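You operate a simulated robot arm through the tools that you are given. There is no shell and no other tool.

You run a simulated robot arm. Do the job below in one go: nothing can be reset, and whatever is moved stays where it is left.

Task
Put things in order on the steel table top. At the end: the clear seed jar from the steel table top stands where the fine filter stood; the medium filter from the steel table top stands where the clear seed jar stood; the fine filter from the steel table top stands where the cream nut driver stood; the cream nut driver stands on top of the grey block; whatever was shut is shut again. Leave all else as you found it, and nothing knocked over.

It is judged by the outcome, as a careful person would: the job done as asked, and still so three seconds after it is handed in. It fails if anything else is knocked over, pushed out of place, dropped, spilled or broken.

Robot
A 6-joint arm with a two-finger gripper, fixed in place. Base frame: the origin is at the foot of the arm, x ahead of it, y to its left, z up; the work surface is at about z = 0. Lengths are in m, angles in degrees, forces in N, time in s.
With the tool pointing down near the work surface it reaches from about 0.18 to 0.48 m from the base axis. Its first joint turns from -66.0 to 66.0 degrees. Payload 1.76 kg.
The TCP is the grasp point between the finger pads, 0.029 m short of the fingertips. In the tool frame z runs along the fingers and y along their closing line. The gripper opens to 0.082 m; its body begins 0.058 m behind the TCP.
Orientation is told as [roll, pitch, yaw] about the base's x, y, z axes, in that order, counted from this pose: with the fingers straight down and closing along the base's y, the tool's x points along the base's -x, its y along +y and its z along -z.

Tools
- The arm moves only by the tool move_arm. Its argument "deltas" is text: rows parted by semicolons, each of 7 numbers parted by spaces: the finger opening in m, from 0 to 0.082, then the shift along the base's x, y, z in units of 150 mm (1.0 is 150 mm), then the turn, a rotation vector about the base's x, y, z in units of 60 degrees (1.0 is 60 degrees). In form: gripper x y z wx wy wz; .... A call has 1 to 20 rows; each row is the pose to reach, as a shift and turn from the pose commanded when the call began. A call with a number of a shift or a turn outside -1 to 1 is refused whole. Rows are played at 5 a second. More than 0.05 m and 8.6 degrees between two rows, or a gripper value outside its range, and nothing of the call is played. Where a pose cannot be reached the arm comes as near as it can. A force on the tool above 40 N (or 10 N above the force at the start of the call, whichever is more), or a blocked arm, ends the call early, and 0.2 s more pass. The fingers move at their own pace (about 0.2035 m/s each) and stop on an object; they squeeze with about 34 N. The grip force told is the motor's: it shows also when the fingers shut on nothing. Time passes only in rows, and 0.2 s behind the last, so rows that repeat a pose let the fingers close. It gives the time, the measured TCP pose, the force on the tool (base axes), the opening and the grip force at its end, in the units of the frame above (readings bear some noise), with the torque about the TCP (base axes, N m) and any sound that the robot's microphone picked up, and new pictures: "show" is both (left out), scene, wrist or none.
- Cameras (640 x 400 px; columns grow to the right, rows downward): "scene" is fixed at [0.0492, 0.3266, 0.4283]; the picture's right is [-0.84, -0.55, 0.00], its down [-0.30, 0.46, -0.84] and it looks along [0.46, -0.70, -0.55] (base axes); focal length 283 px, centre (320, 200). "wrist" rides on the gripper at [0.079, 0.004, -0.089] in the tool frame; the picture's right is [-0.05, 1.00, 0.00], its down [-0.71, -0.04, -0.71] and it looks along [-0.71, -0.04, 0.71] (tool axes); focal length 256 px, centre (320, 200). There is no depth. A picture from a camera that has moved, and an enlarged one, comes with that camera's place and axes in the base frame and with its lens.
- enlarge(camera, box): a new picture of the part [left, top, right, bottom] of that camera's present view, enlarged. The clock stands still meanwhile.
- finish_job(): hands the job in; it is judged then, once.

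Nothing tells you positions but the pictures and the camera data. Unless the task says otherwise, let go and move clear before handing in.

The tools are called after "Emit:" as a command line: name --argument value ..., lists and objects as JSON in quotes. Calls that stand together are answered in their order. move_arm: Moves the arm, as the interface text tells. Its arguments: {"type":"object","properties":{"deltas":{"type":"string"},"show":{"type":"string","enum":["both","scene","wrist","none"]}},"required":["deltas"]} The other tools are called the same way: enlarge (camera, box) takes an enlarged picture of a part of a camera's view; finish_job () hands the job in.

At the start:

```text
time_s: 0.0
position: [0.2975, -0.0308, 0.2826]
ee_rot: [0.0, 0.1, 0.0]
wrist_force: [0.3, -0.2, -0.7]
ft_torque: [-0.01, -0.01, -0.02]
opening: 0.0822
grip_force: 0.1
```

scene: 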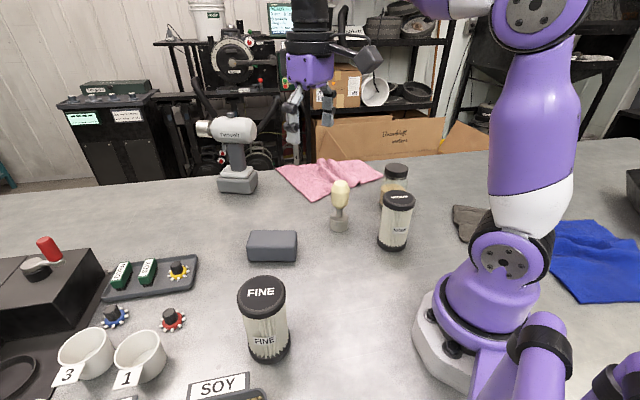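
wrist: 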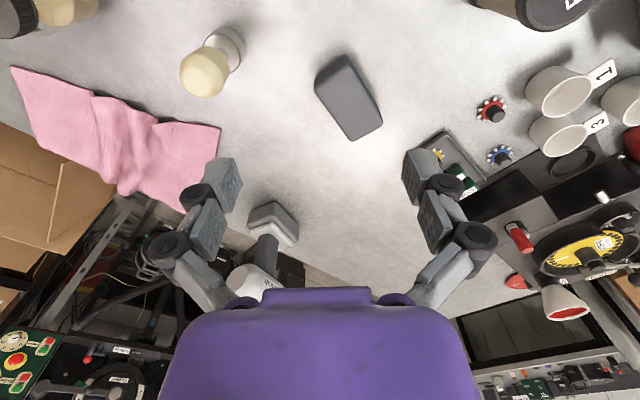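

I see a table with a FINE filter, a medium filter, a seed jar behind it, a cream nut driver standing in a grey base, a grey block, cups and more. I'll look closer before moving anything.

Emit:
enlarge --camera "scene" --box '[300, 140, 460, 270]'

Emit:
enlarge --camera "scene" --box '[200, 210, 340, 390]'

Emit:
enlarge --camera "scene" --box '[0, 220, 280, 400]'

Emit:
enlarge --camera "wrist" --box '[0, 0, 400, 220]'

```text
3.08 times, centred on (380, 205) of scene
camera zoom: at [0.0492, 0.3266, 0.4283], right [-0.84, -0.55, 0.0], down [-0.3, 0.46, -0.84], along [0.46, -0.7, -0.55], focal length 872 px, centre (135, 185)
```

zoom: 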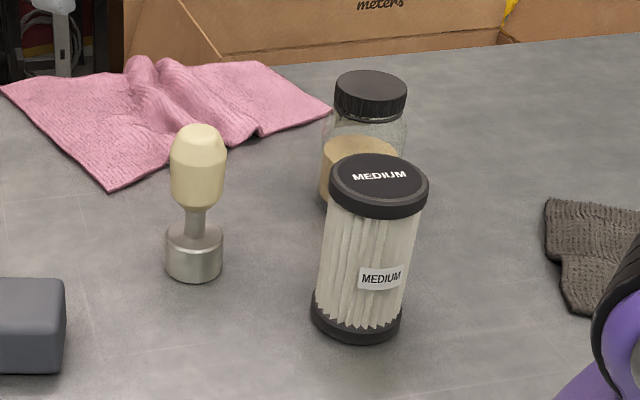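

```text
2.22 times, centred on (270, 300) of scene
camera zoom: at [0.0492, 0.3266, 0.4283], right [-0.84, -0.55, 0.0], down [-0.3, 0.46, -0.84], along [0.46, -0.7, -0.55], focal length 630 px, centre (431, -22)
```

zoom: 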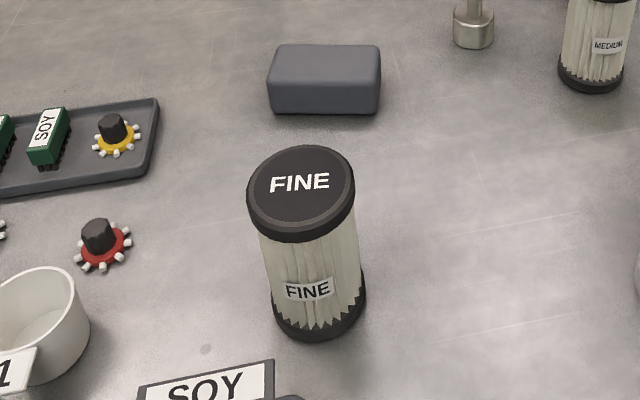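

```text
2.22 times, centred on (140, 310) of scene
camera zoom: at [0.0492, 0.3266, 0.4283], right [-0.84, -0.55, 0.0], down [-0.3, 0.46, -0.84], along [0.46, -0.7, -0.55], focal length 630 px, centre (720, -44)
```

zoom: 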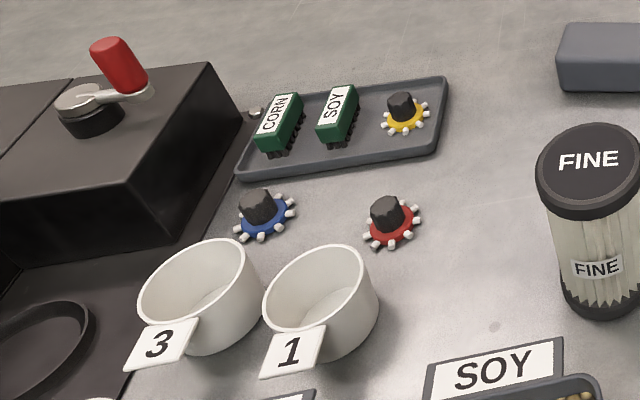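

```text
1.60 times, centred on (200, 110) of wrist
camera zoom: at [0.2172, -0.0264, 0.3735], right [0.05, 1.0, 0.0], down [0.71, -0.04, 0.71], along [0.71, -0.04, -0.71], focal length 410 px, centre (512, 344)
```

zoom: 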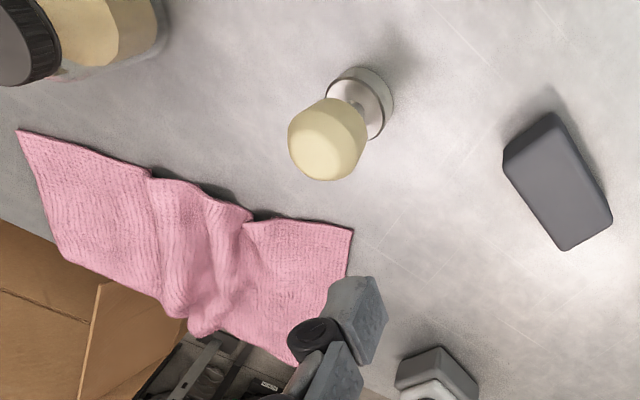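

The FINE filter looks to be near (0.25, 0.165), the driver near (0.304, -0.145), the medium filter near (0.178, -0.16), and the block near (0.36, 0.02). The jar is partly hidden behind the medium filter. I'll swing the wrist camera toward the jar and medium filter to pin them down.

Emit:
move_arm --deltas "0.082 -0.103 -0.165 0 0 0 -0.125; 0.082 -0.206 -0.33 0 0 0 -0.25; 0.082 -0.309 -0.495 0 0 0 -0.375; 0.082 -0.411 -0.66 0 0 0 -0.5; 0.082 -0.514 -0.825 0 0 0 -0.625; 0.082 -0.617 -0.99 0 0 0 -0.75; 0.082 -0.617 -0.99 0 0 0 -0.75" --show "both"

```text
time_s: 1.6
position: [0.205, -0.1781, 0.2826]
ee_rot: [0.0, 0.0, -45.2]
wrist_force: [-0.1, -0.9, -0.3]
ft_torque: [0.02, 0.0, 0.0]
opening: 0.0821
grip_force: 0.1
camera wrist: at [0.151, -0.1194, 0.3728], right [0.74, 0.67, 0.0], down [0.47, -0.53, 0.71], along [0.47, -0.53, -0.71], focal length 256 px, centre (320, 200)
```

scene: 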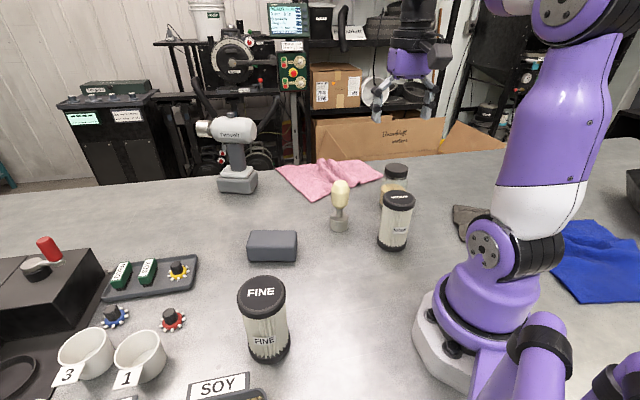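
wrist: 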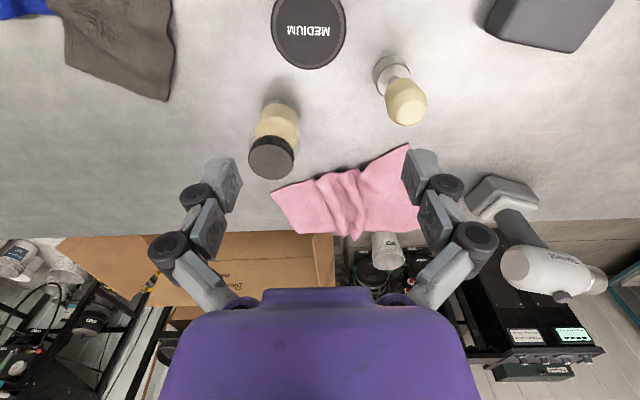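

Emit:
enlarge --camera "wrist" --box '[220, 60, 350, 200]'

Emit:
enlarge --camera "wrist" --box '[250, 0, 450, 140]'

Emit:
enlarge --camera "scene" --box '[360, 150, 430, 220]'

```text
2.86 times, centred on (285, 130) of wrist
camera zoom: at [0.151, -0.1194, 0.3728], right [0.74, 0.67, 0.0], down [0.47, -0.53, 0.71], along [0.47, -0.53, -0.71], focal length 731 px, centre (420, 400)
```

zoom: 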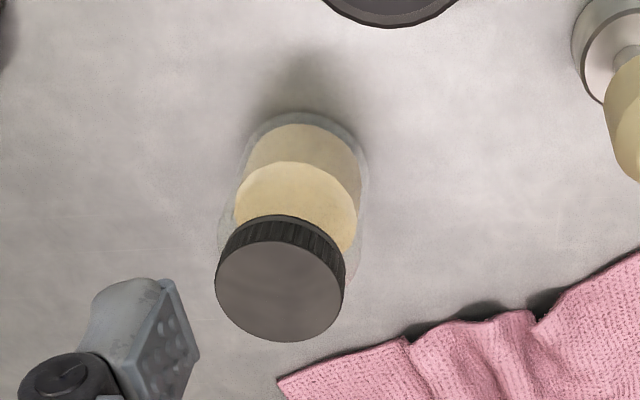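

```text
2.86 times, centred on (350, 70) of wrist
camera zoom: at [0.151, -0.1194, 0.3728], right [0.74, 0.67, 0.0], down [0.47, -0.53, 0.71], along [0.47, -0.53, -0.71], focal length 731 px, centre (234, 571)
```

zoom: 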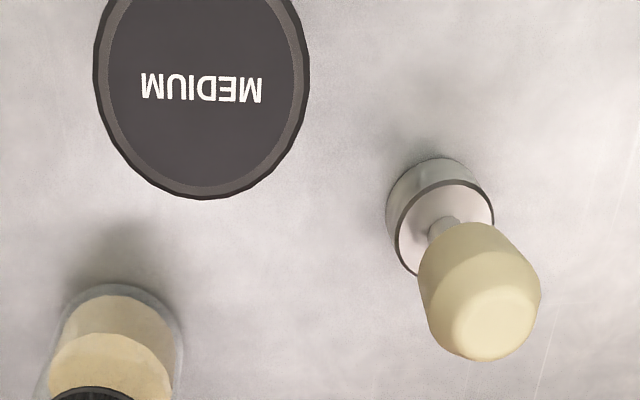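

```text
5.71 times, centred on (395, 185) of scene
camera zoom: at [0.0492, 0.3266, 0.4283], right [-0.84, -0.55, 0.0], down [-0.3, 0.46, -0.84], along [0.46, -0.7, -0.55], focal length 1619 px, centre (-109, 286)
```

zoom: 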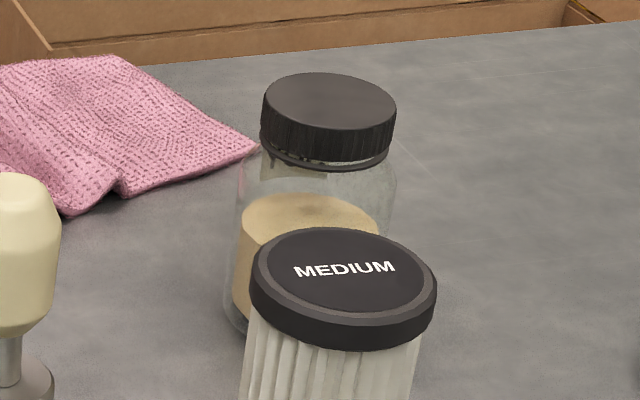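

The jar sits near (0.235, -0.304), about 0.11 m tall. I'll start with the driver, because its spot and the block come first, and hover above it at z = 0.20 for an accurate view.

Emit:
move_arm --deltas "0.082 0.167 0.047 -0.138 0 0 0.08; 0.082 0.333 0.093 -0.277 0 0 0.16; 0.082 0.5 0.14 -0.415 0 0 0.24; 0.082 0.667 0.187 -0.553 0 0 0.317; 0.082 0.667 0.187 -0.553 0 0 0.317" --show "both"

```text
time_s: 2.8
position: [0.3062, -0.1516, 0.1996]
ee_rot: [0.1, 0.0, -25.9]
wrist_force: [0.1, -0.2, -0.1]
ft_torque: [0.02, -0.03, -0.01]
opening: 0.082
grip_force: 0.0
camera wrist: at [0.2353, -0.112, 0.2898], right [0.48, 0.88, 0.0], down [0.62, -0.34, 0.71], along [0.62, -0.34, -0.71], focal length 256 px, centre (320, 200)
```

scene: 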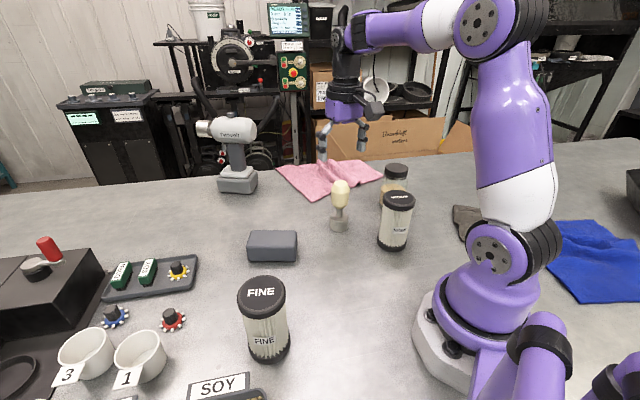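
wrist: 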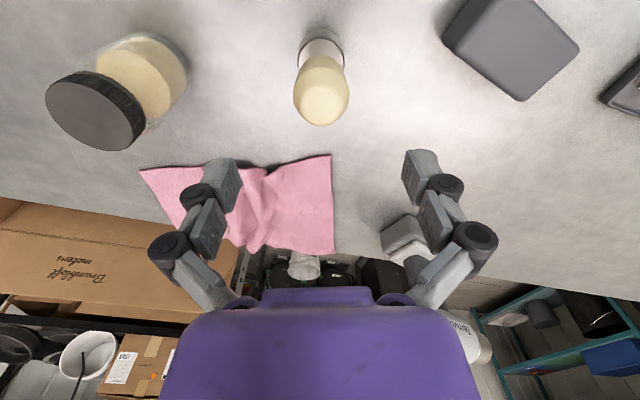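

Emit:
enlarge --camera "wrist" --box '[260, 20, 380, 140]'

Emit:
enlarge --camera "wrist" --box '[420, 0, 600, 110]'

Emit:
enlarge --camera "wrist" --box '[130, 130, 500, 310]'

```text
3.33 times, centred on (320, 80) of wrist
camera zoom: at [0.2353, -0.112, 0.2898], right [0.48, 0.88, 0.0], down [0.62, -0.34, 0.71], along [0.62, -0.34, -0.71], focal length 853 px, centre (320, 600)
```

zoom: 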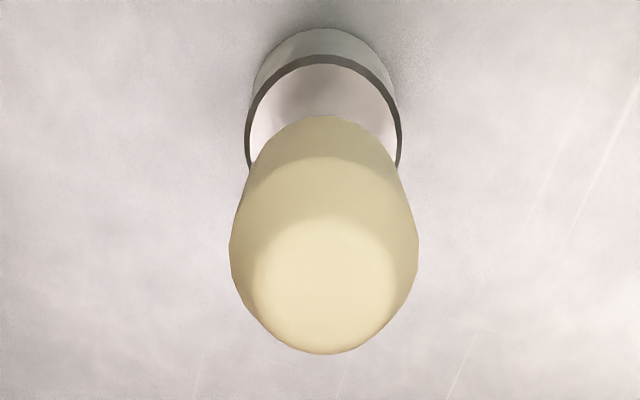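

```text
3.56 times, centred on (510, 55) of wrist
camera zoom: at [0.2353, -0.112, 0.2898], right [0.48, 0.88, 0.0], down [0.62, -0.34, 0.71], along [0.62, -0.34, -0.71], focal length 910 px, centre (-356, 716)
```

zoom: 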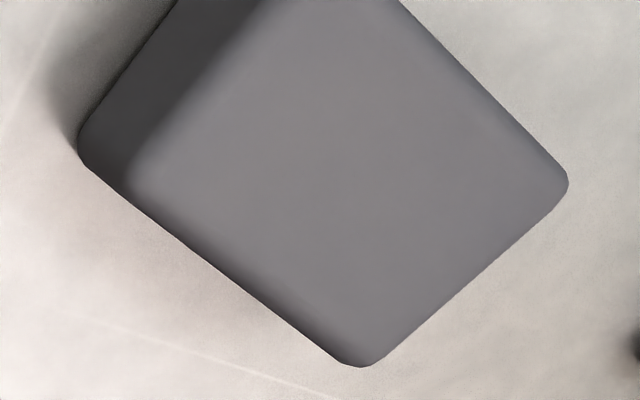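

```text
1.73 times, centred on (315, 220) of wrist
camera zoom: at [0.2353, -0.112, 0.2898], right [0.48, 0.88, 0.0], down [0.62, -0.34, 0.71], along [0.62, -0.34, -0.71], focal length 443 px, centre (329, 165)
```

zoom: 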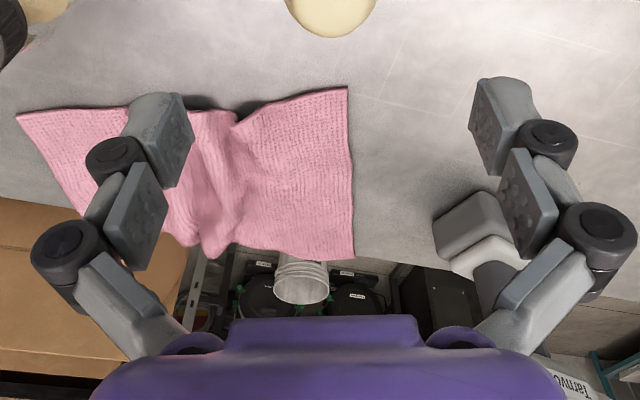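

The driver is almost exactly under the TCP, at about (0.3065, -0.151). Before grasping it I'll hover over the block to measure its centre, height and heading.

Emit:
move_arm --deltas "0.082 0.083 0.25 0 0 0 0.108; 0.082 0.167 0.5 0 0 0 0.216; 0.082 0.25 0.75 0 0 0 0.324; 0.082 0.333 1.0 0 0 0 0.432; 0.082 0.333 1.0 0 0 0 0.432" --show "wrist"

```text
time_s: 4.0
position: [0.3544, -0.0009, 0.2]
ee_rot: [0.0, 0.0, 0.0]
wrist_force: [0.6, -0.5, -0.6]
ft_torque: [0.0, -0.03, 0.02]
opening: 0.0818
grip_force: 0.0
camera wrist: at [0.2748, 0.0039, 0.2896], right [0.05, 1.0, 0.0], down [0.71, -0.04, 0.71], along [0.71, -0.04, -0.71], focal length 256 px, centre (320, 200)
```

wrist: 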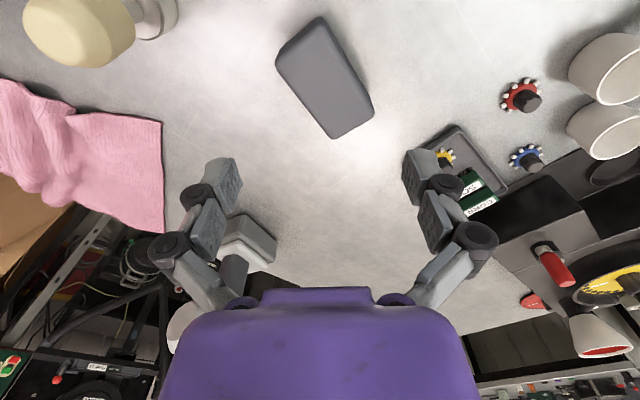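

Emit:
enlarge --camera "wrist" --box '[250, 0, 400, 150]'

```text
2.67 times, centred on (325, 75) of wrist
camera zoom: at [0.2748, 0.0039, 0.2896], right [0.05, 1.0, 0.0], down [0.71, -0.04, 0.71], along [0.71, -0.04, -0.71], focal length 683 px, centre (307, 533)
```

zoom: 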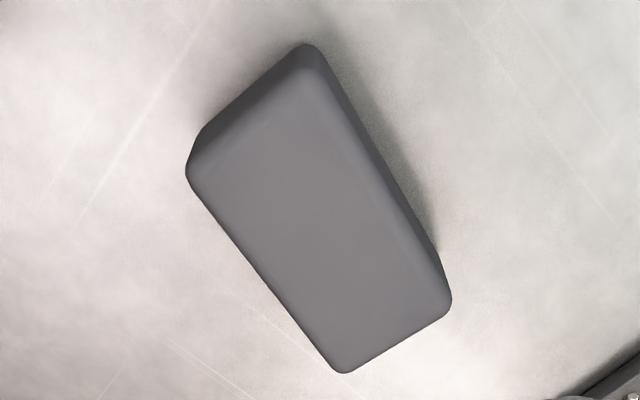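

The block centre comes out near (0.3755, 0.0065), with its top at about z = 0.041 and its long axis at roughly 34°. Next I go back above the driver and descend around its handle.

Emit:
move_arm --deltas "0.082 -0.083 -0.25 0 0 0 -0.108; 0.082 -0.165 -0.497 0 0 0 -0.216; 0.082 -0.248 -0.745 0 0 0 -0.324; 0.082 -0.33 -0.993 0 0 0 -0.432; 0.082 -0.33 -0.993 -0.2 0 0 -0.432; 0.082 -0.33 -0.993 -0.4 0 0 -0.432; 0.082 -0.33 -0.993 -0.58 0 0 -0.432; 0.082 -0.33 -0.993 -0.744 0 0 -0.432; 0.082 -0.33 -0.993 -0.744 0 0 -0.432" --show "both"

```text
time_s: 6.0
position: [0.3041, -0.1497, 0.0882]
ee_rot: [0.0, 0.0, -26.0]
wrist_force: [-0.4, 0.5, -1.2]
ft_torque: [0.02, -0.03, 0.01]
opening: 0.0819
grip_force: 0.0
camera wrist: at [0.2356, -0.1115, 0.1789], right [0.48, 0.87, 0.0], down [0.62, -0.34, 0.71], along [0.62, -0.34, -0.71], focal length 256 px, centre (320, 200)
```

scene: 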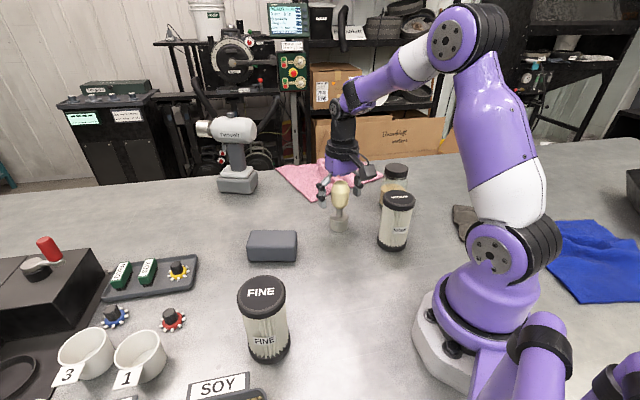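
wrist: 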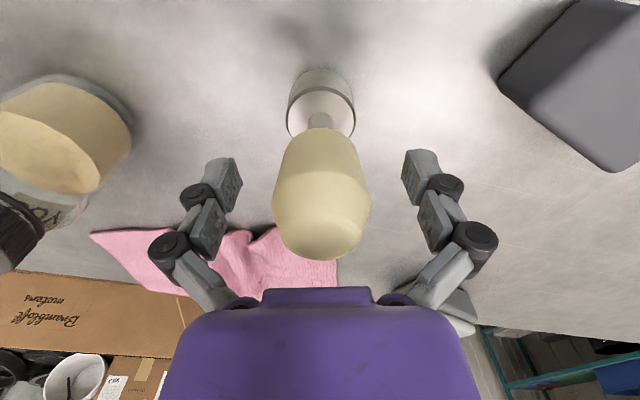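

The handle is centred between the pads. I'll close on it now.

Emit:
move_arm --deltas "0.04 0 0 0 0 0 0; 0.0 0 0 0 0 0 0; 0.0 0 0 0 0 0 0; 0.0 0 0 0 0 0 0" --show "both"

```text
time_s: 7.0
position: [0.3059, -0.1512, 0.0897]
ee_rot: [0.0, 0.0, -26.0]
wrist_force: [-0.9, 3.9, 16.0]
ft_torque: [0.01, -0.06, -0.05]
opening: 0.0388
grip_force: 34.1
camera wrist: at [0.2359, -0.1116, 0.1794], right [0.48, 0.87, 0.0], down [0.62, -0.34, 0.71], along [0.62, -0.34, -0.71], focal length 256 px, centre (320, 200)
```

scene: 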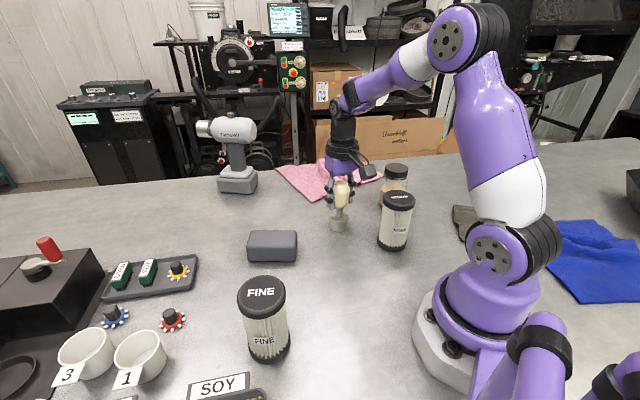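
wrist: 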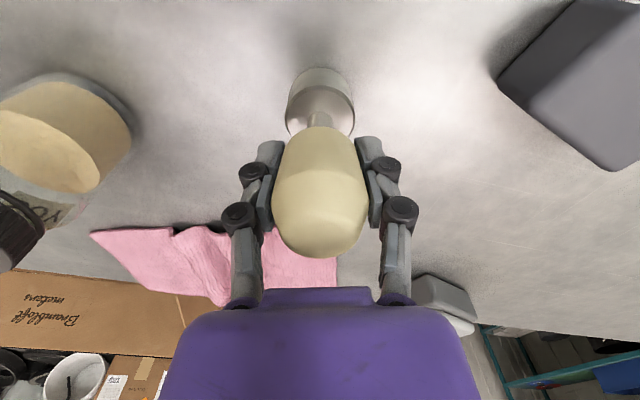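

Gripped at 0.039 m. I'll lift straight up and check that the driver comes along.

Emit:
move_arm --deltas "0.0 0 0 0.05 0 0 0; 0.0 0 0 0.15 0 0 0; 0.0 0 0 0.3 0 0 0; 0.0 0 0 0.45 0 0 0; 0.0 0 0 0.6 0 0 0; 0.0 0 0 0.6 0 0 0" --show "both"

```text
time_s: 8.4
position: [0.305, -0.1492, 0.1783]
ee_rot: [0.0, 0.0, -26.0]
wrist_force: [0.7, -0.5, -2.8]
ft_torque: [0.0, 0.03, 0.02]
opening: 0.0387
grip_force: 34.3
camera wrist: at [0.2352, -0.111, 0.2693], right [0.48, 0.87, 0.0], down [0.62, -0.34, 0.71], along [0.62, -0.34, -0.71], focal length 256 px, centre (320, 200)
```

scene: 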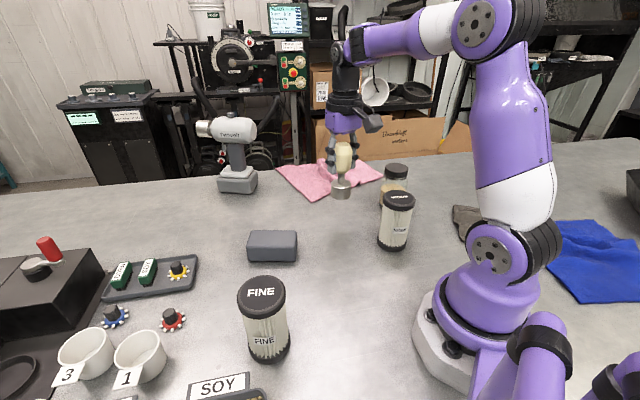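
wrist: 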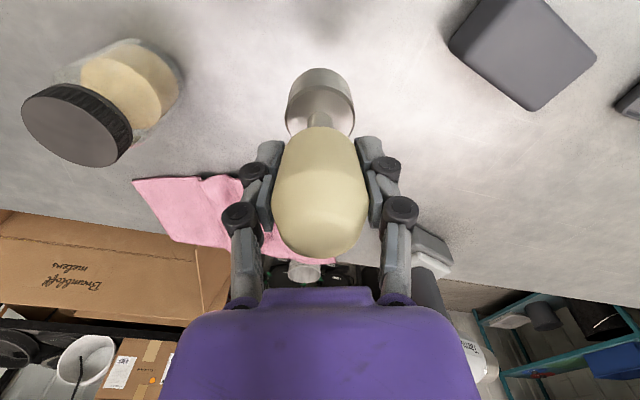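

The driver is held firmly and hangs straight. I'll carry it over to the block now.

Emit:
move_arm --deltas "0.0 0.094 0.2 0 0 0 0.09; 0.0 0.188 0.4 0 0 0 0.18; 0.0 0.282 0.6 0 0 0 0.27; 0.0 0.376 0.8 0 0 0 0.36; 0.0 0.47 1.0 0 0 0 0.45; 0.0 0.47 1.0 0 0 0 0.45" --show "both"

```text
time_s: 9.8
position: [0.3758, -0.0008, 0.1784]
ee_rot: [-0.1, 0.0, 1.1]
wrist_force: [0.1, -0.2, -3.2]
ft_torque: [0.01, 0.03, 0.0]
opening: 0.0389
grip_force: 34.1
camera wrist: at [0.2954, 0.0023, 0.2681], right [0.03, 1.0, 0.0], down [0.71, -0.02, 0.71], along [0.71, -0.02, -0.71], focal length 256 px, centre (320, 200)
```

scene: 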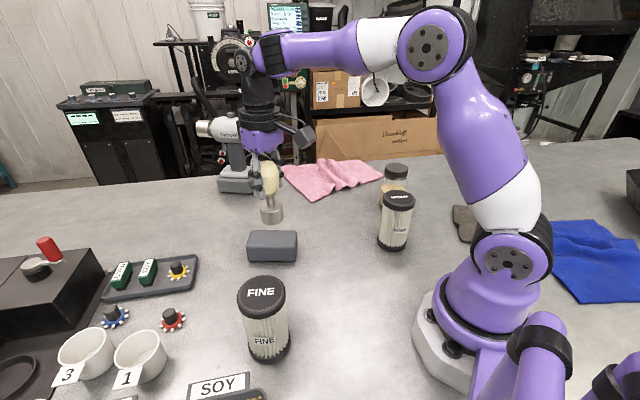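
wrist: 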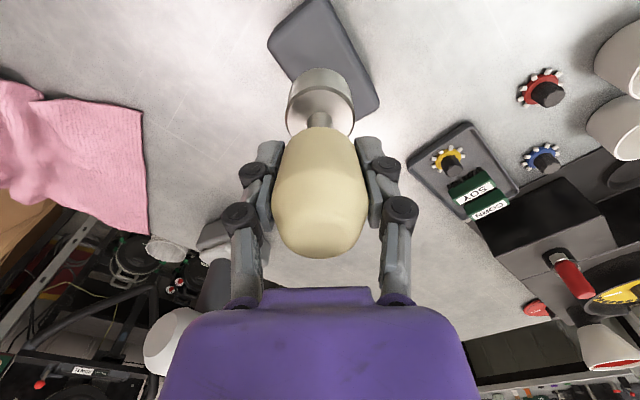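

Emit:
move_arm --deltas "0.0 0 0.041 0 0 0 0; 0.0 0 0.041 -0.1 0 0 0; 0.0 0 0.041 -0.2 0 0 0; 0.0 0 0.041 -0.25 0 0 0; 0.0 0 0.041 -0.25 0 0 0" --show "both"

Emit:
enlarge --camera "scene" --box '[220, 150, 340, 280]'

Emit:
enlarge --camera "wrist" --box '[230, 0, 410, 140]'

```text
time_s: 11.0
position: [0.376, 0.0044, 0.1404]
ee_rot: [0.0, 0.0, 1.0]
wrist_force: [-0.6, 0.1, -3.4]
ft_torque: [0.01, -0.01, 0.0]
opening: 0.039
grip_force: 33.5
camera wrist: at [0.2952, 0.0087, 0.2309], right [0.04, 1.0, 0.0], down [0.71, -0.02, 0.71], along [0.71, -0.03, -0.71], focal length 256 px, centre (320, 200)
```

scene: 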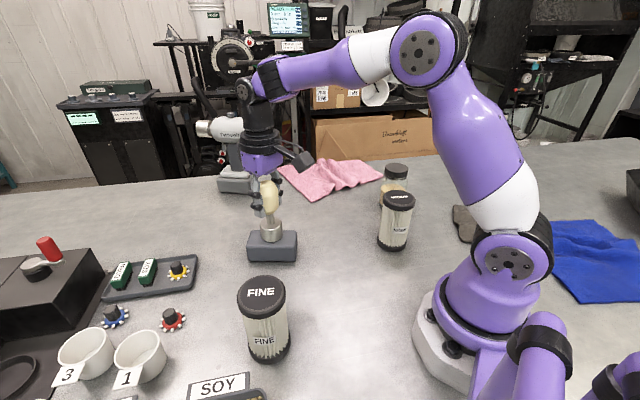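
wrist: 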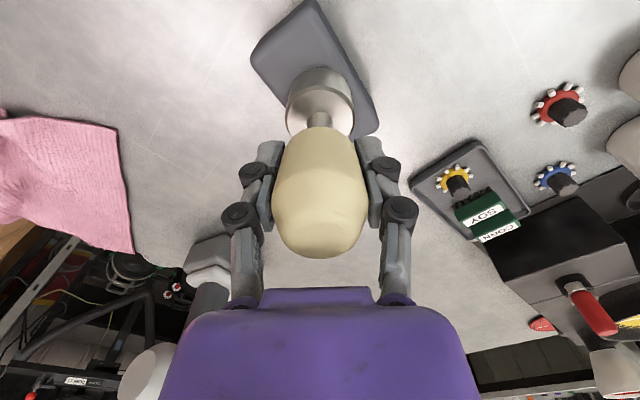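

```text
3.08 times, centred on (280, 215) of scene
camera zoom: at [0.0492, 0.3266, 0.4283], right [-0.84, -0.55, 0.0], down [-0.3, 0.46, -0.84], along [0.46, -0.7, -0.55], focal length 872 px, centre (443, 154)
```

zoom: 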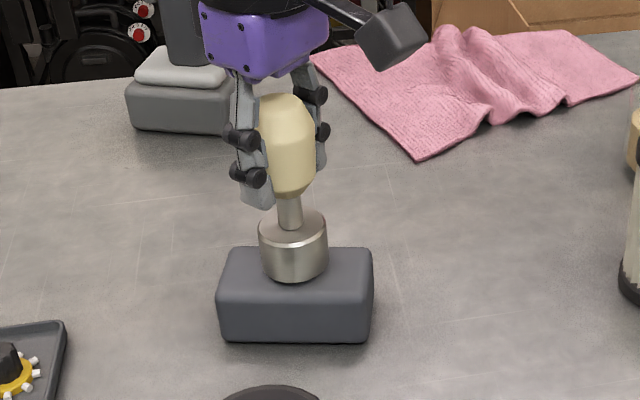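

```text
2.86 times, centred on (320, 70) of wrist
camera zoom: at [0.2952, 0.0087, 0.2309], right [0.04, 1.0, 0.0], down [0.71, -0.02, 0.71], along [0.71, -0.03, -0.71], focal length 731 px, centre (320, 571)
```

zoom: 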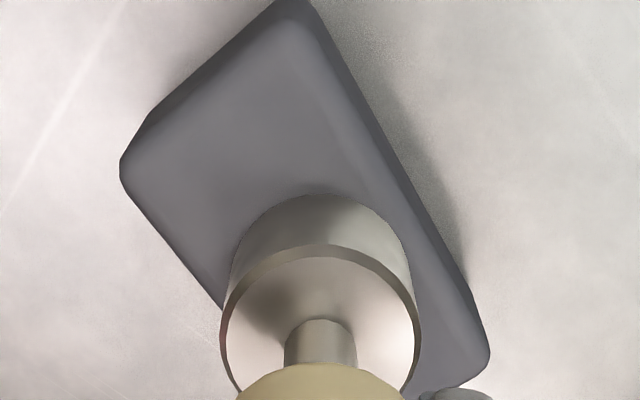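

From both cameras the driver is centred over the block to within a few millimetres. I'll lower it gently.

Emit:
move_arm --deltas "0.0 0 0 -0.02 0 0 0; 0.0 0 0 -0.04 0 0 0; 0.0 0 0 -0.055 0 0 0; 0.0 0 0 -0.06 0 0 0; 0.0 0 0 -0.06 0 0 0" --show "scene"

Emit:
enlarge --camera "scene" --box '[220, 150, 340, 280]'

```text
time_s: 12.2
position: [0.3757, 0.0059, 0.1324]
ee_rot: [0.0, -0.2, 1.0]
wrist_force: [0.6, -0.4, 16.7]
ft_torque: [0.02, -0.2, 0.02]
opening: 0.0387
grip_force: 34.0
```

scene: 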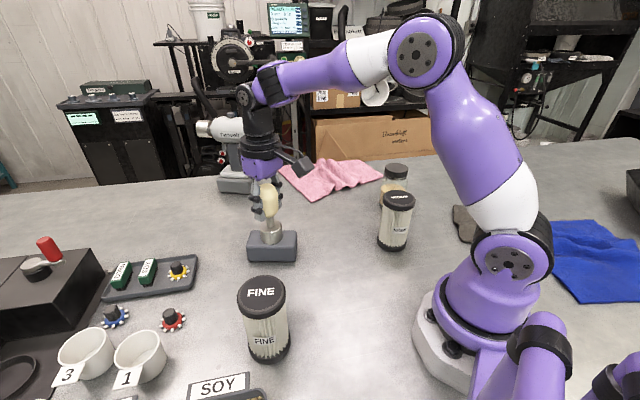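

```text
3.08 times, centred on (280, 215) of scene
camera zoom: at [0.0491, 0.3266, 0.4283], right [-0.84, -0.55, 0.0], down [-0.3, 0.46, -0.84], along [0.46, -0.7, -0.55], focal length 872 px, centre (443, 154)
```

zoom: 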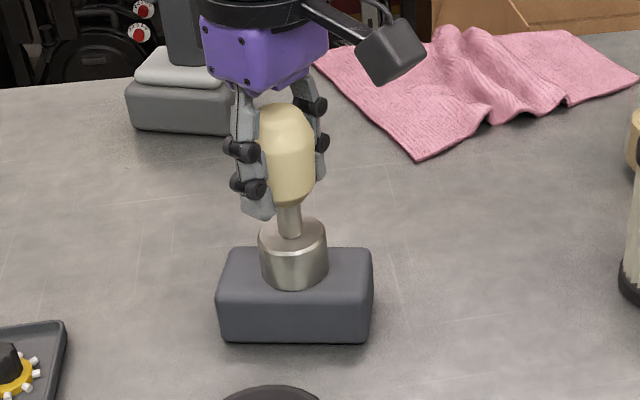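

Contact at about 20 N. I'll back off the preload a bit, then open gently.

Emit:
move_arm --deltas "0.0 0 0 0.005 0 0 0; 0.0 0 0 0.005 0 0 0" --show "none"

```text
time_s: 12.8
position: [0.3763, 0.0055, 0.1321]
ee_rot: [0.0, -0.1, 0.9]
wrist_force: [4.3, 0.2, 9.7]
ft_torque: [-0.06, -0.53, -0.01]
opening: 0.0385
grip_force: 33.3
```

Emit:
move_arm --deltas "0.0 0 0 0.003 0 0 0; 0.0 0 0 0.003 0 0 0" --show "none"

```text
time_s: 13.4
position: [0.3749, 0.0056, 0.1333]
ee_rot: [0.1, 0.1, 0.9]
wrist_force: [1.8, 0.0, 2.1]
ft_torque: [-0.03, -0.23, 0.02]
opening: 0.0387
grip_force: 34.3
```

Emit:
move_arm --deltas "0.041 0 0 0 0 0 0; 0.045 0 0 0 0 0 0; 0.055 0 0 0 0 0 0; 0.082 0 0 0 0 0 0; 0.082 0 0 0 0 0 0" --show "both"

Emit:
enlarge --camera "scene" --box '[220, 150, 340, 280]'

```text
time_s: 14.6
position: [0.3754, 0.0047, 0.1333]
ee_rot: [0.1, 0.0, 1.0]
wrist_force: [0.6, -0.4, -0.2]
ft_torque: [0.0, 0.01, 0.0]
opening: 0.082
grip_force: 0.1
camera wrist: at [0.2956, 0.0091, 0.2235], right [0.04, 1.0, 0.0], down [0.71, -0.02, 0.71], along [0.71, -0.03, -0.71], focal length 256 px, centre (320, 200)
```

scene: 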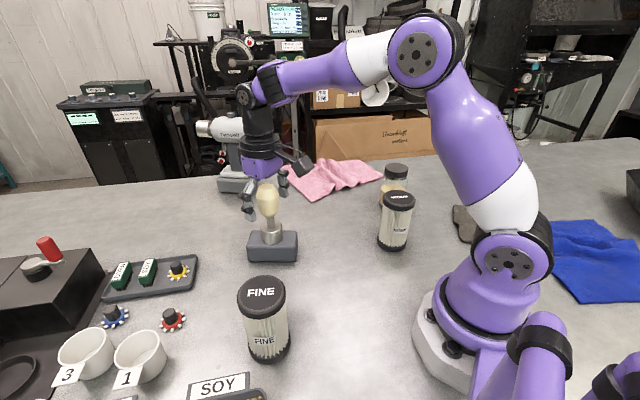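
wrist: 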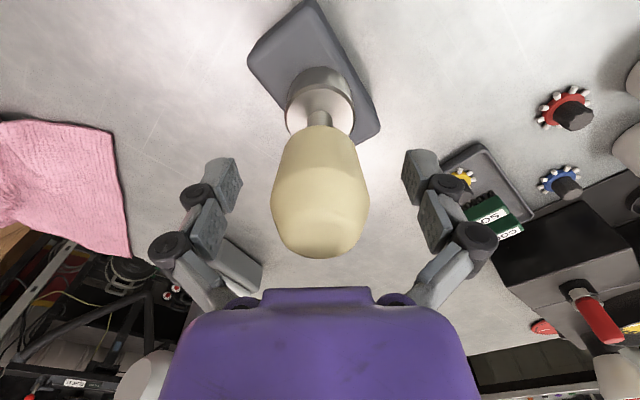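

```text
3.08 times, centred on (280, 215) of scene
camera zoom: at [0.0492, 0.3266, 0.4283], right [-0.84, -0.55, 0.0], down [-0.3, 0.46, -0.84], along [0.46, -0.7, -0.55], focal length 872 px, centre (443, 154)
```

zoom: 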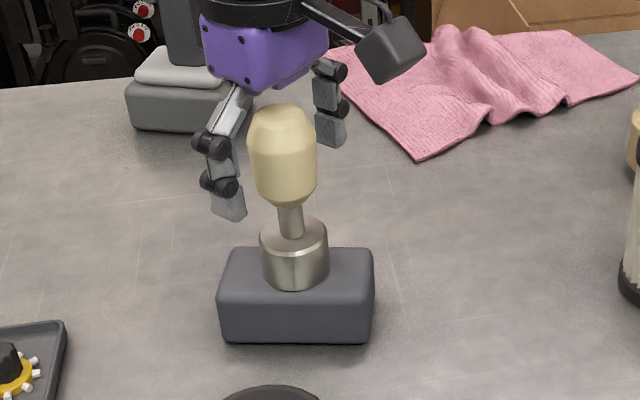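

The driver stands upright on the block. I'll lift clear and swing over to the FINE filter.

Emit:
move_arm --deltas "0.082 0 0 0.15 0 0 0; 0.082 0 0 0.35 0 0 0; 0.082 0 0 0.6 0 0 0; 0.082 -0.141 0.167 0.6 0 0 0.09; 0.082 -0.282 0.333 0.6 0 0 0.18; 0.082 -0.423 0.5 0.6 0 0 0.27; 0.082 -0.565 0.667 0.6 0 0 0.36; 0.082 -0.706 0.833 0.6 0 0 0.45; 0.082 -0.847 1.0 0.6 0 0 0.54; 0.082 -0.847 1.0 0.6 0 0 0.54" --show "both"

```text
time_s: 16.8
position: [0.2485, 0.1559, 0.2238]
ee_rot: [0.0, 0.0, 33.4]
wrist_force: [0.2, 0.5, -0.5]
ft_torque: [0.0, 0.01, -0.01]
opening: 0.082
grip_force: 0.1
camera wrist: at [0.1793, 0.1161, 0.314], right [-0.51, 0.86, 0.0], down [0.61, 0.36, 0.71], along [0.61, 0.36, -0.71], focal length 256 px, centre (320, 200)
```

scene: 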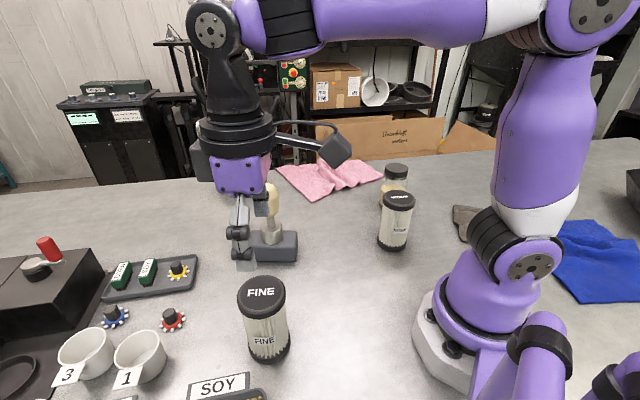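
wrist: 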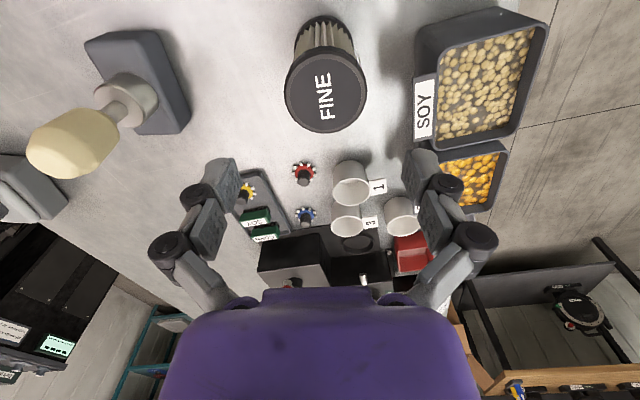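

Emit:
enlarge --camera "wrist" --box '[250, 0, 400, 150]'

Emit:
enlarge --camera "wrist" --box '[390, 0, 560, 230]'

```text
2.67 times, centred on (325, 75) of wrist
camera zoom: at [0.1793, 0.1161, 0.314], right [-0.51, 0.86, 0.0], down [0.61, 0.36, 0.71], along [0.61, 0.36, -0.71], focal length 683 px, centre (307, 533)
```

zoom: 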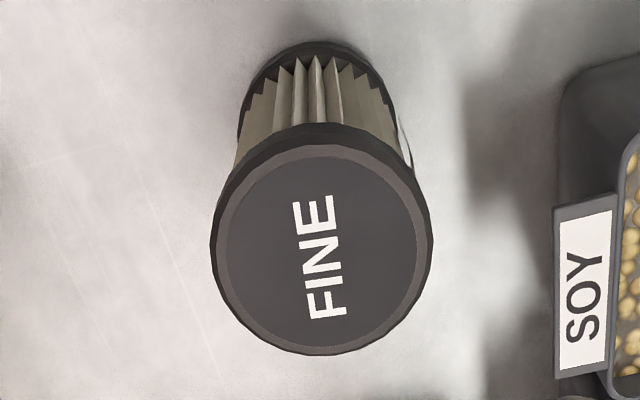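

```text
1.74 times, centred on (475, 115) of wrist
camera zoom: at [0.1793, 0.1161, 0.314], right [-0.51, 0.86, 0.0], down [0.61, 0.36, 0.71], along [0.61, 0.36, -0.71], focal length 445 px, centre (50, 348)
```

zoom: 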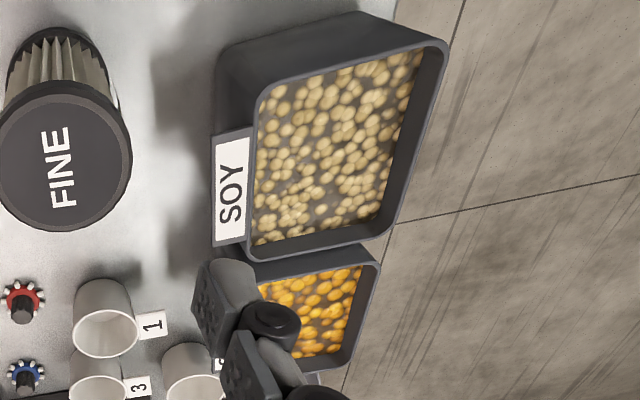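

The FINE filter's axis is near (0.248, 0.161), with its top at z ≈ 0.12, and the SOY bin is clear of the fingers. I'll descend around its cap.

Emit:
move_arm --deltas "0.082 -0.003 0.032 0 0 0 0; 0.082 -0.003 0.032 -0.2 0 0 0; 0.082 -0.003 0.032 -0.4 0 0 0; 0.082 -0.003 0.032 -0.55 0 0 0; 0.082 -0.003 0.032 -0.67 0 0 0; 0.082 -0.003 0.032 -0.765 0 0 0; 0.082 -0.003 0.032 -0.765 0 0 0" --show "both"

```text
time_s: 18.4
position: [0.2468, 0.1613, 0.1071]
ee_rot: [0.1, 0.0, 33.4]
wrist_force: [0.6, -0.4, 1.0]
ft_torque: [0.01, 0.03, 0.04]
opening: 0.0819
grip_force: 0.0
camera wrist: at [0.1786, 0.1209, 0.1982], right [-0.51, 0.86, 0.0], down [0.61, 0.36, 0.71], along [0.61, 0.36, -0.71], focal length 256 px, centre (320, 200)
```

scene: 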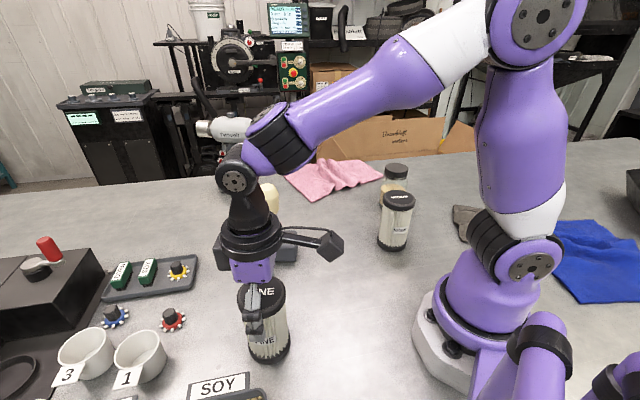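
wrist: 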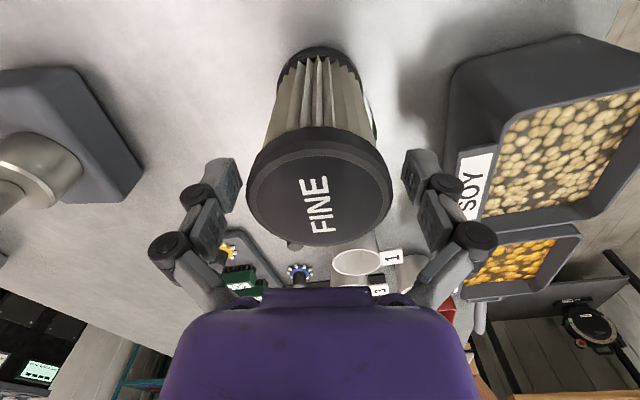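

The cap is centred between the pads, so I'll close.

Emit:
move_arm --deltas "0.06 0 0 0 0 0 0; 0.03 0 0 0 0 0 0; 0.0 0 0 0 0 0 0; 0.0 0 0 0 0 0 0" --show "both"

```text
time_s: 19.4
position: [0.2484, 0.1609, 0.1071]
ee_rot: [0.0, -0.1, 33.3]
wrist_force: [-0.2, -3.9, 13.9]
ft_torque: [-0.08, 0.01, -0.01]
opening: 0.0611
grip_force: 34.0
camera wrist: at [0.1788, 0.1209, 0.1986], right [-0.51, 0.86, 0.0], down [0.61, 0.36, 0.71], along [0.61, 0.36, -0.71], focal length 256 px, centre (320, 200)
```

scene: 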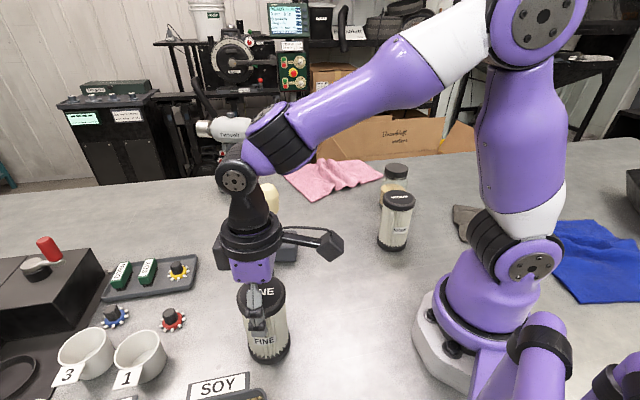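
wrist: 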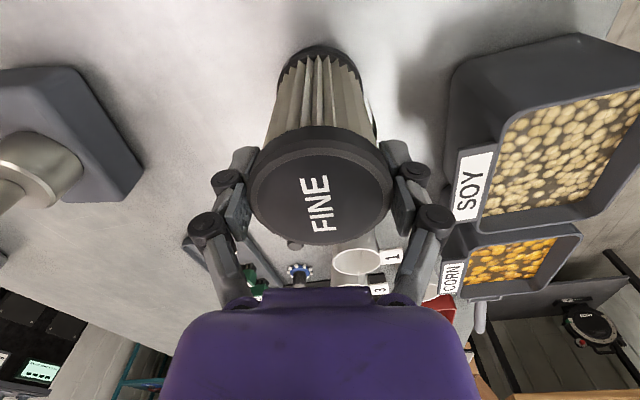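

Emit:
move_arm --deltas "0.0 0 0 0.04 0 0 0; 0.0 0 0 0.12 0 0 0; 0.0 0 0 0.25 0 0 0; 0.0 0 0 0.4 0 0 0; 0.0 0 0 0.4 0 0 0" --show "both"

```text
time_s: 20.6
position: [0.2475, 0.1628, 0.1684]
ee_rot: [0.0, -0.1, 33.4]
wrist_force: [-0.1, 0.1, -1.9]
ft_torque: [-0.02, 0.0, -0.02]
opening: 0.0612
grip_force: 33.5
camera wrist: at [0.1789, 0.1216, 0.2586], right [-0.51, 0.86, 0.0], down [0.61, 0.36, 0.71], along [0.61, 0.36, -0.71], focal length 256 px, centre (320, 200)
```

scene: 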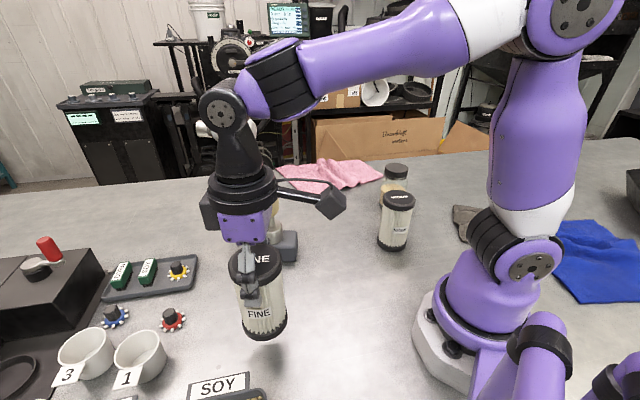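
wrist: 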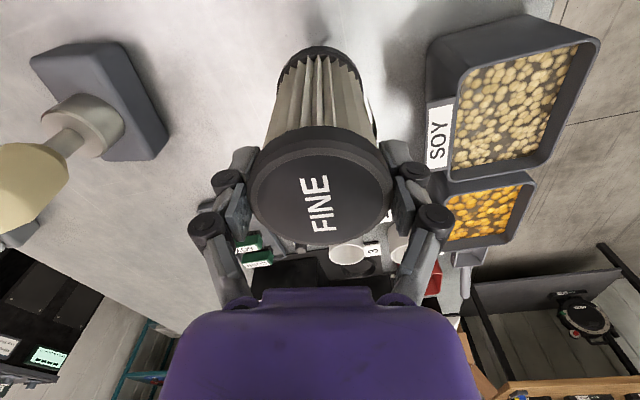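

The filter is lifted cleanly. I'll carry it on an arc close to the base, keeping away from the driver on the block.

Emit:
move_arm --deltas "0.0 0.0 -0.199 0 0 0 -0.1; 0.0 0.0 -0.397 0 0 0 -0.2; 0.0 0.005 -0.596 0 0 0 -0.3; 0.0 0.01 -0.795 0 0 0 -0.4; 0.0 0.01 -0.993 0 0 0 -0.5; 0.0 0.01 -0.993 0 0 0 -0.5" --show "scene"

```text
time_s: 22.0
position: [0.249, 0.0123, 0.1683]
ee_rot: [0.0, 0.0, 3.4]
wrist_force: [-1.4, -0.1, -1.1]
ft_torque: [-0.03, 0.01, 0.03]
opening: 0.0614
grip_force: 34.1
```

scene: 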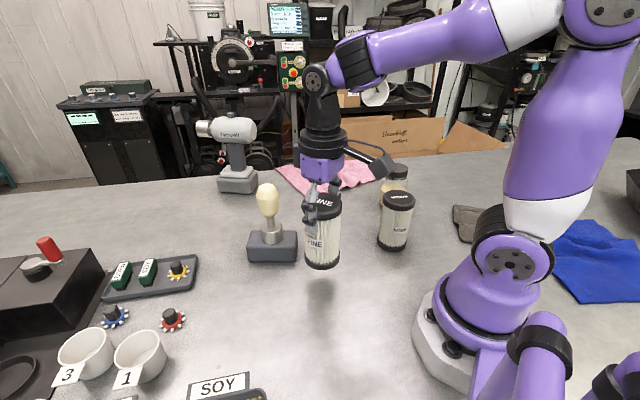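

Emit:
move_arm --deltas "0.0 0.053 -0.2 0 0 0 -0.098; 0.0 0.107 -0.4 0 0 0 -0.196; 0.0 0.16 -0.6 0 0 0 -0.294; 0.0 0.213 -0.8 0 0 0 -0.392; 0.0 0.267 -1.0 0 0 0 -0.49; 0.0 0.267 -1.0 0 0 0 -0.49" --show "both"

```text
time_s: 23.4
position: [0.2897, -0.1376, 0.1675]
ee_rot: [0.0, 0.1, -26.0]
wrist_force: [-0.1, 0.6, -2.3]
ft_torque: [0.02, 0.02, 0.01]
opening: 0.0613
grip_force: 34.3
camera wrist: at [0.2202, -0.0992, 0.2583], right [0.49, 0.87, 0.0], down [0.62, -0.34, 0.71], along [0.62, -0.34, -0.71], focal length 256 px, centre (320, 200)
```

scene: 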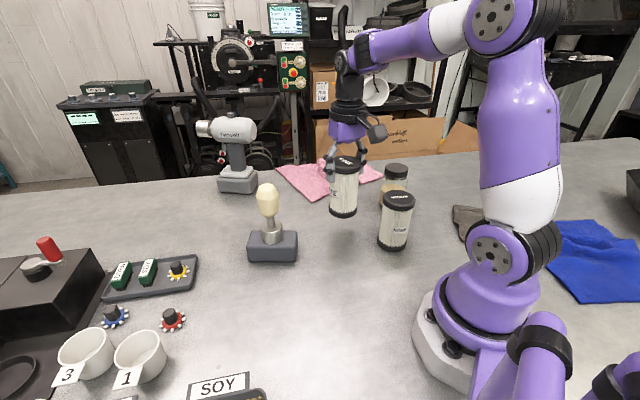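
wrist: 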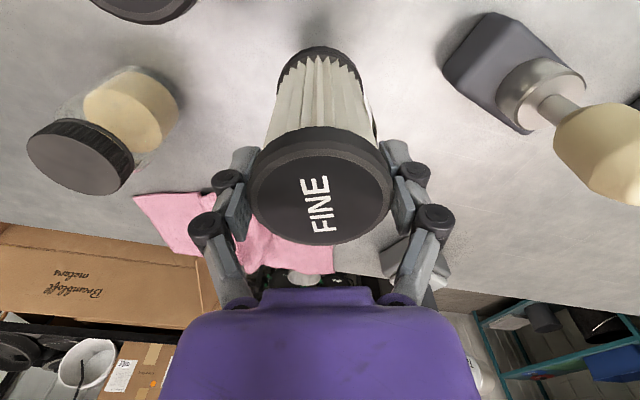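

Emit:
move_arm --deltas "0.0 0.052 -0.04 0 0 0 0; 0.0 0.103 -0.08 0 0 0 0; 0.0 0.103 -0.08 -0.15 0 0 0; 0.0 0.103 -0.08 -0.28 0 0 0; 0.0 0.103 -0.08 -0.36 0 0 0; 0.0 0.103 -0.08 -0.385 0 0 0; 0.0 0.103 -0.08 -0.395 0 0 0; 0.0 0.103 -0.08 -0.395 0 0 0" --show "both"

```text
time_s: 25.2
position: [0.3053, -0.149, 0.1089]
ee_rot: [0.0, 0.0, -26.1]
wrist_force: [1.2, -0.6, -2.1]
ft_torque: [0.0, 0.01, -0.01]
opening: 0.0611
grip_force: 33.9
camera wrist: at [0.235, -0.1115, 0.1998], right [0.48, 0.87, 0.0], down [0.62, -0.34, 0.71], along [0.62, -0.34, -0.71], focal length 256 px, centre (320, 200)
```

scene: 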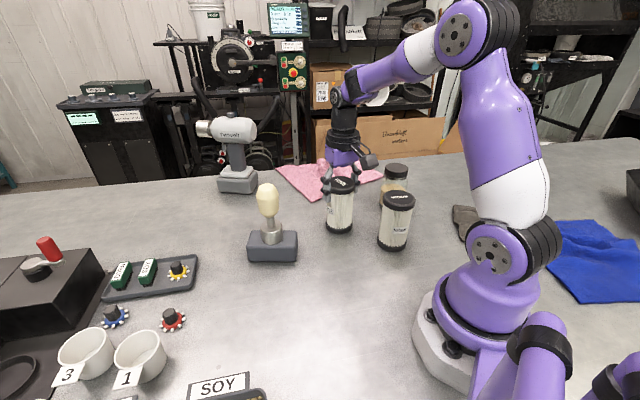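
wrist: 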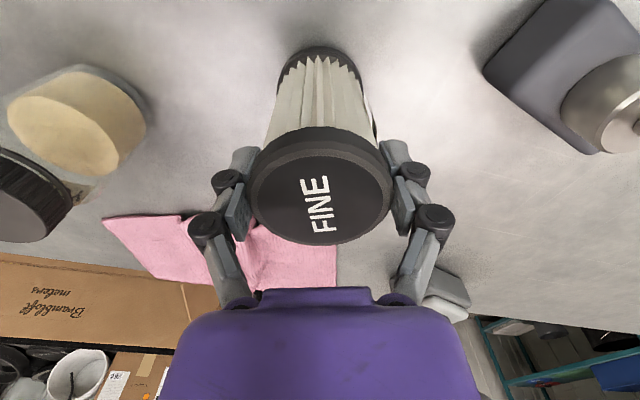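

Not touching yet (the force equals the filter's weight). I'll lower in fine steps.

Emit:
move_arm --deltas "0.0 0 0 -0.004 0 0 0; 0.0 0 0 -0.008 0 0 0; 0.0 0 0 -0.008 0 0 0" --show "none"

```text
time_s: 26.0
position: [0.3058, -0.151, 0.1083]
ee_rot: [0.0, 0.0, -26.0]
wrist_force: [-1.0, -0.3, 1.5]
ft_torque: [-0.03, 0.01, -0.02]
opening: 0.0613
grip_force: 33.9
```

Emit:
move_arm --deltas "0.065 0 0 -0.002 0 0 0; 0.07 0 0 -0.002 0 0 0; 0.082 0 0 -0.002 0 0 0; 0.082 0 0 -0.002 0 0 0" --show "both"

```text
time_s: 27.0
position: [0.3048, -0.1501, 0.1078]
ee_rot: [0.0, 0.0, -26.1]
wrist_force: [0.4, 0.4, -0.1]
ft_torque: [-0.02, 0.04, 0.03]
opening: 0.082
grip_force: 0.2
camera wrist: at [0.2351, -0.1111, 0.1983], right [0.48, 0.87, 0.0], down [0.62, -0.34, 0.71], along [0.62, -0.34, -0.71], focal length 256 px, centre (320, 200)
```

scene: 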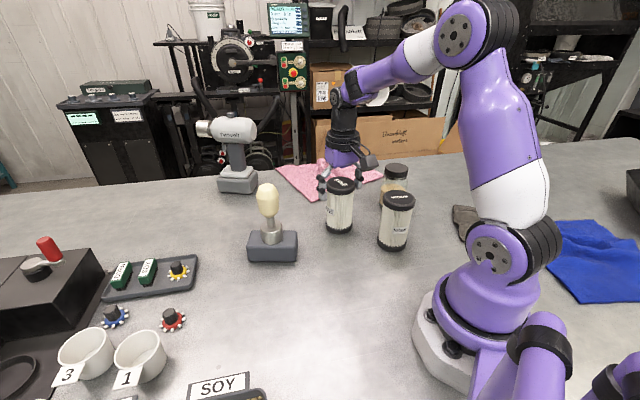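
wrist: 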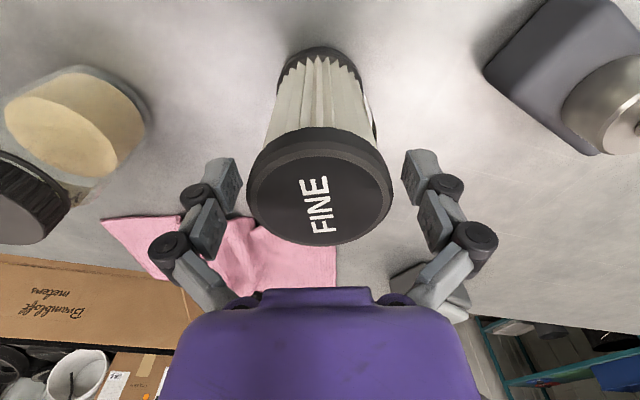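

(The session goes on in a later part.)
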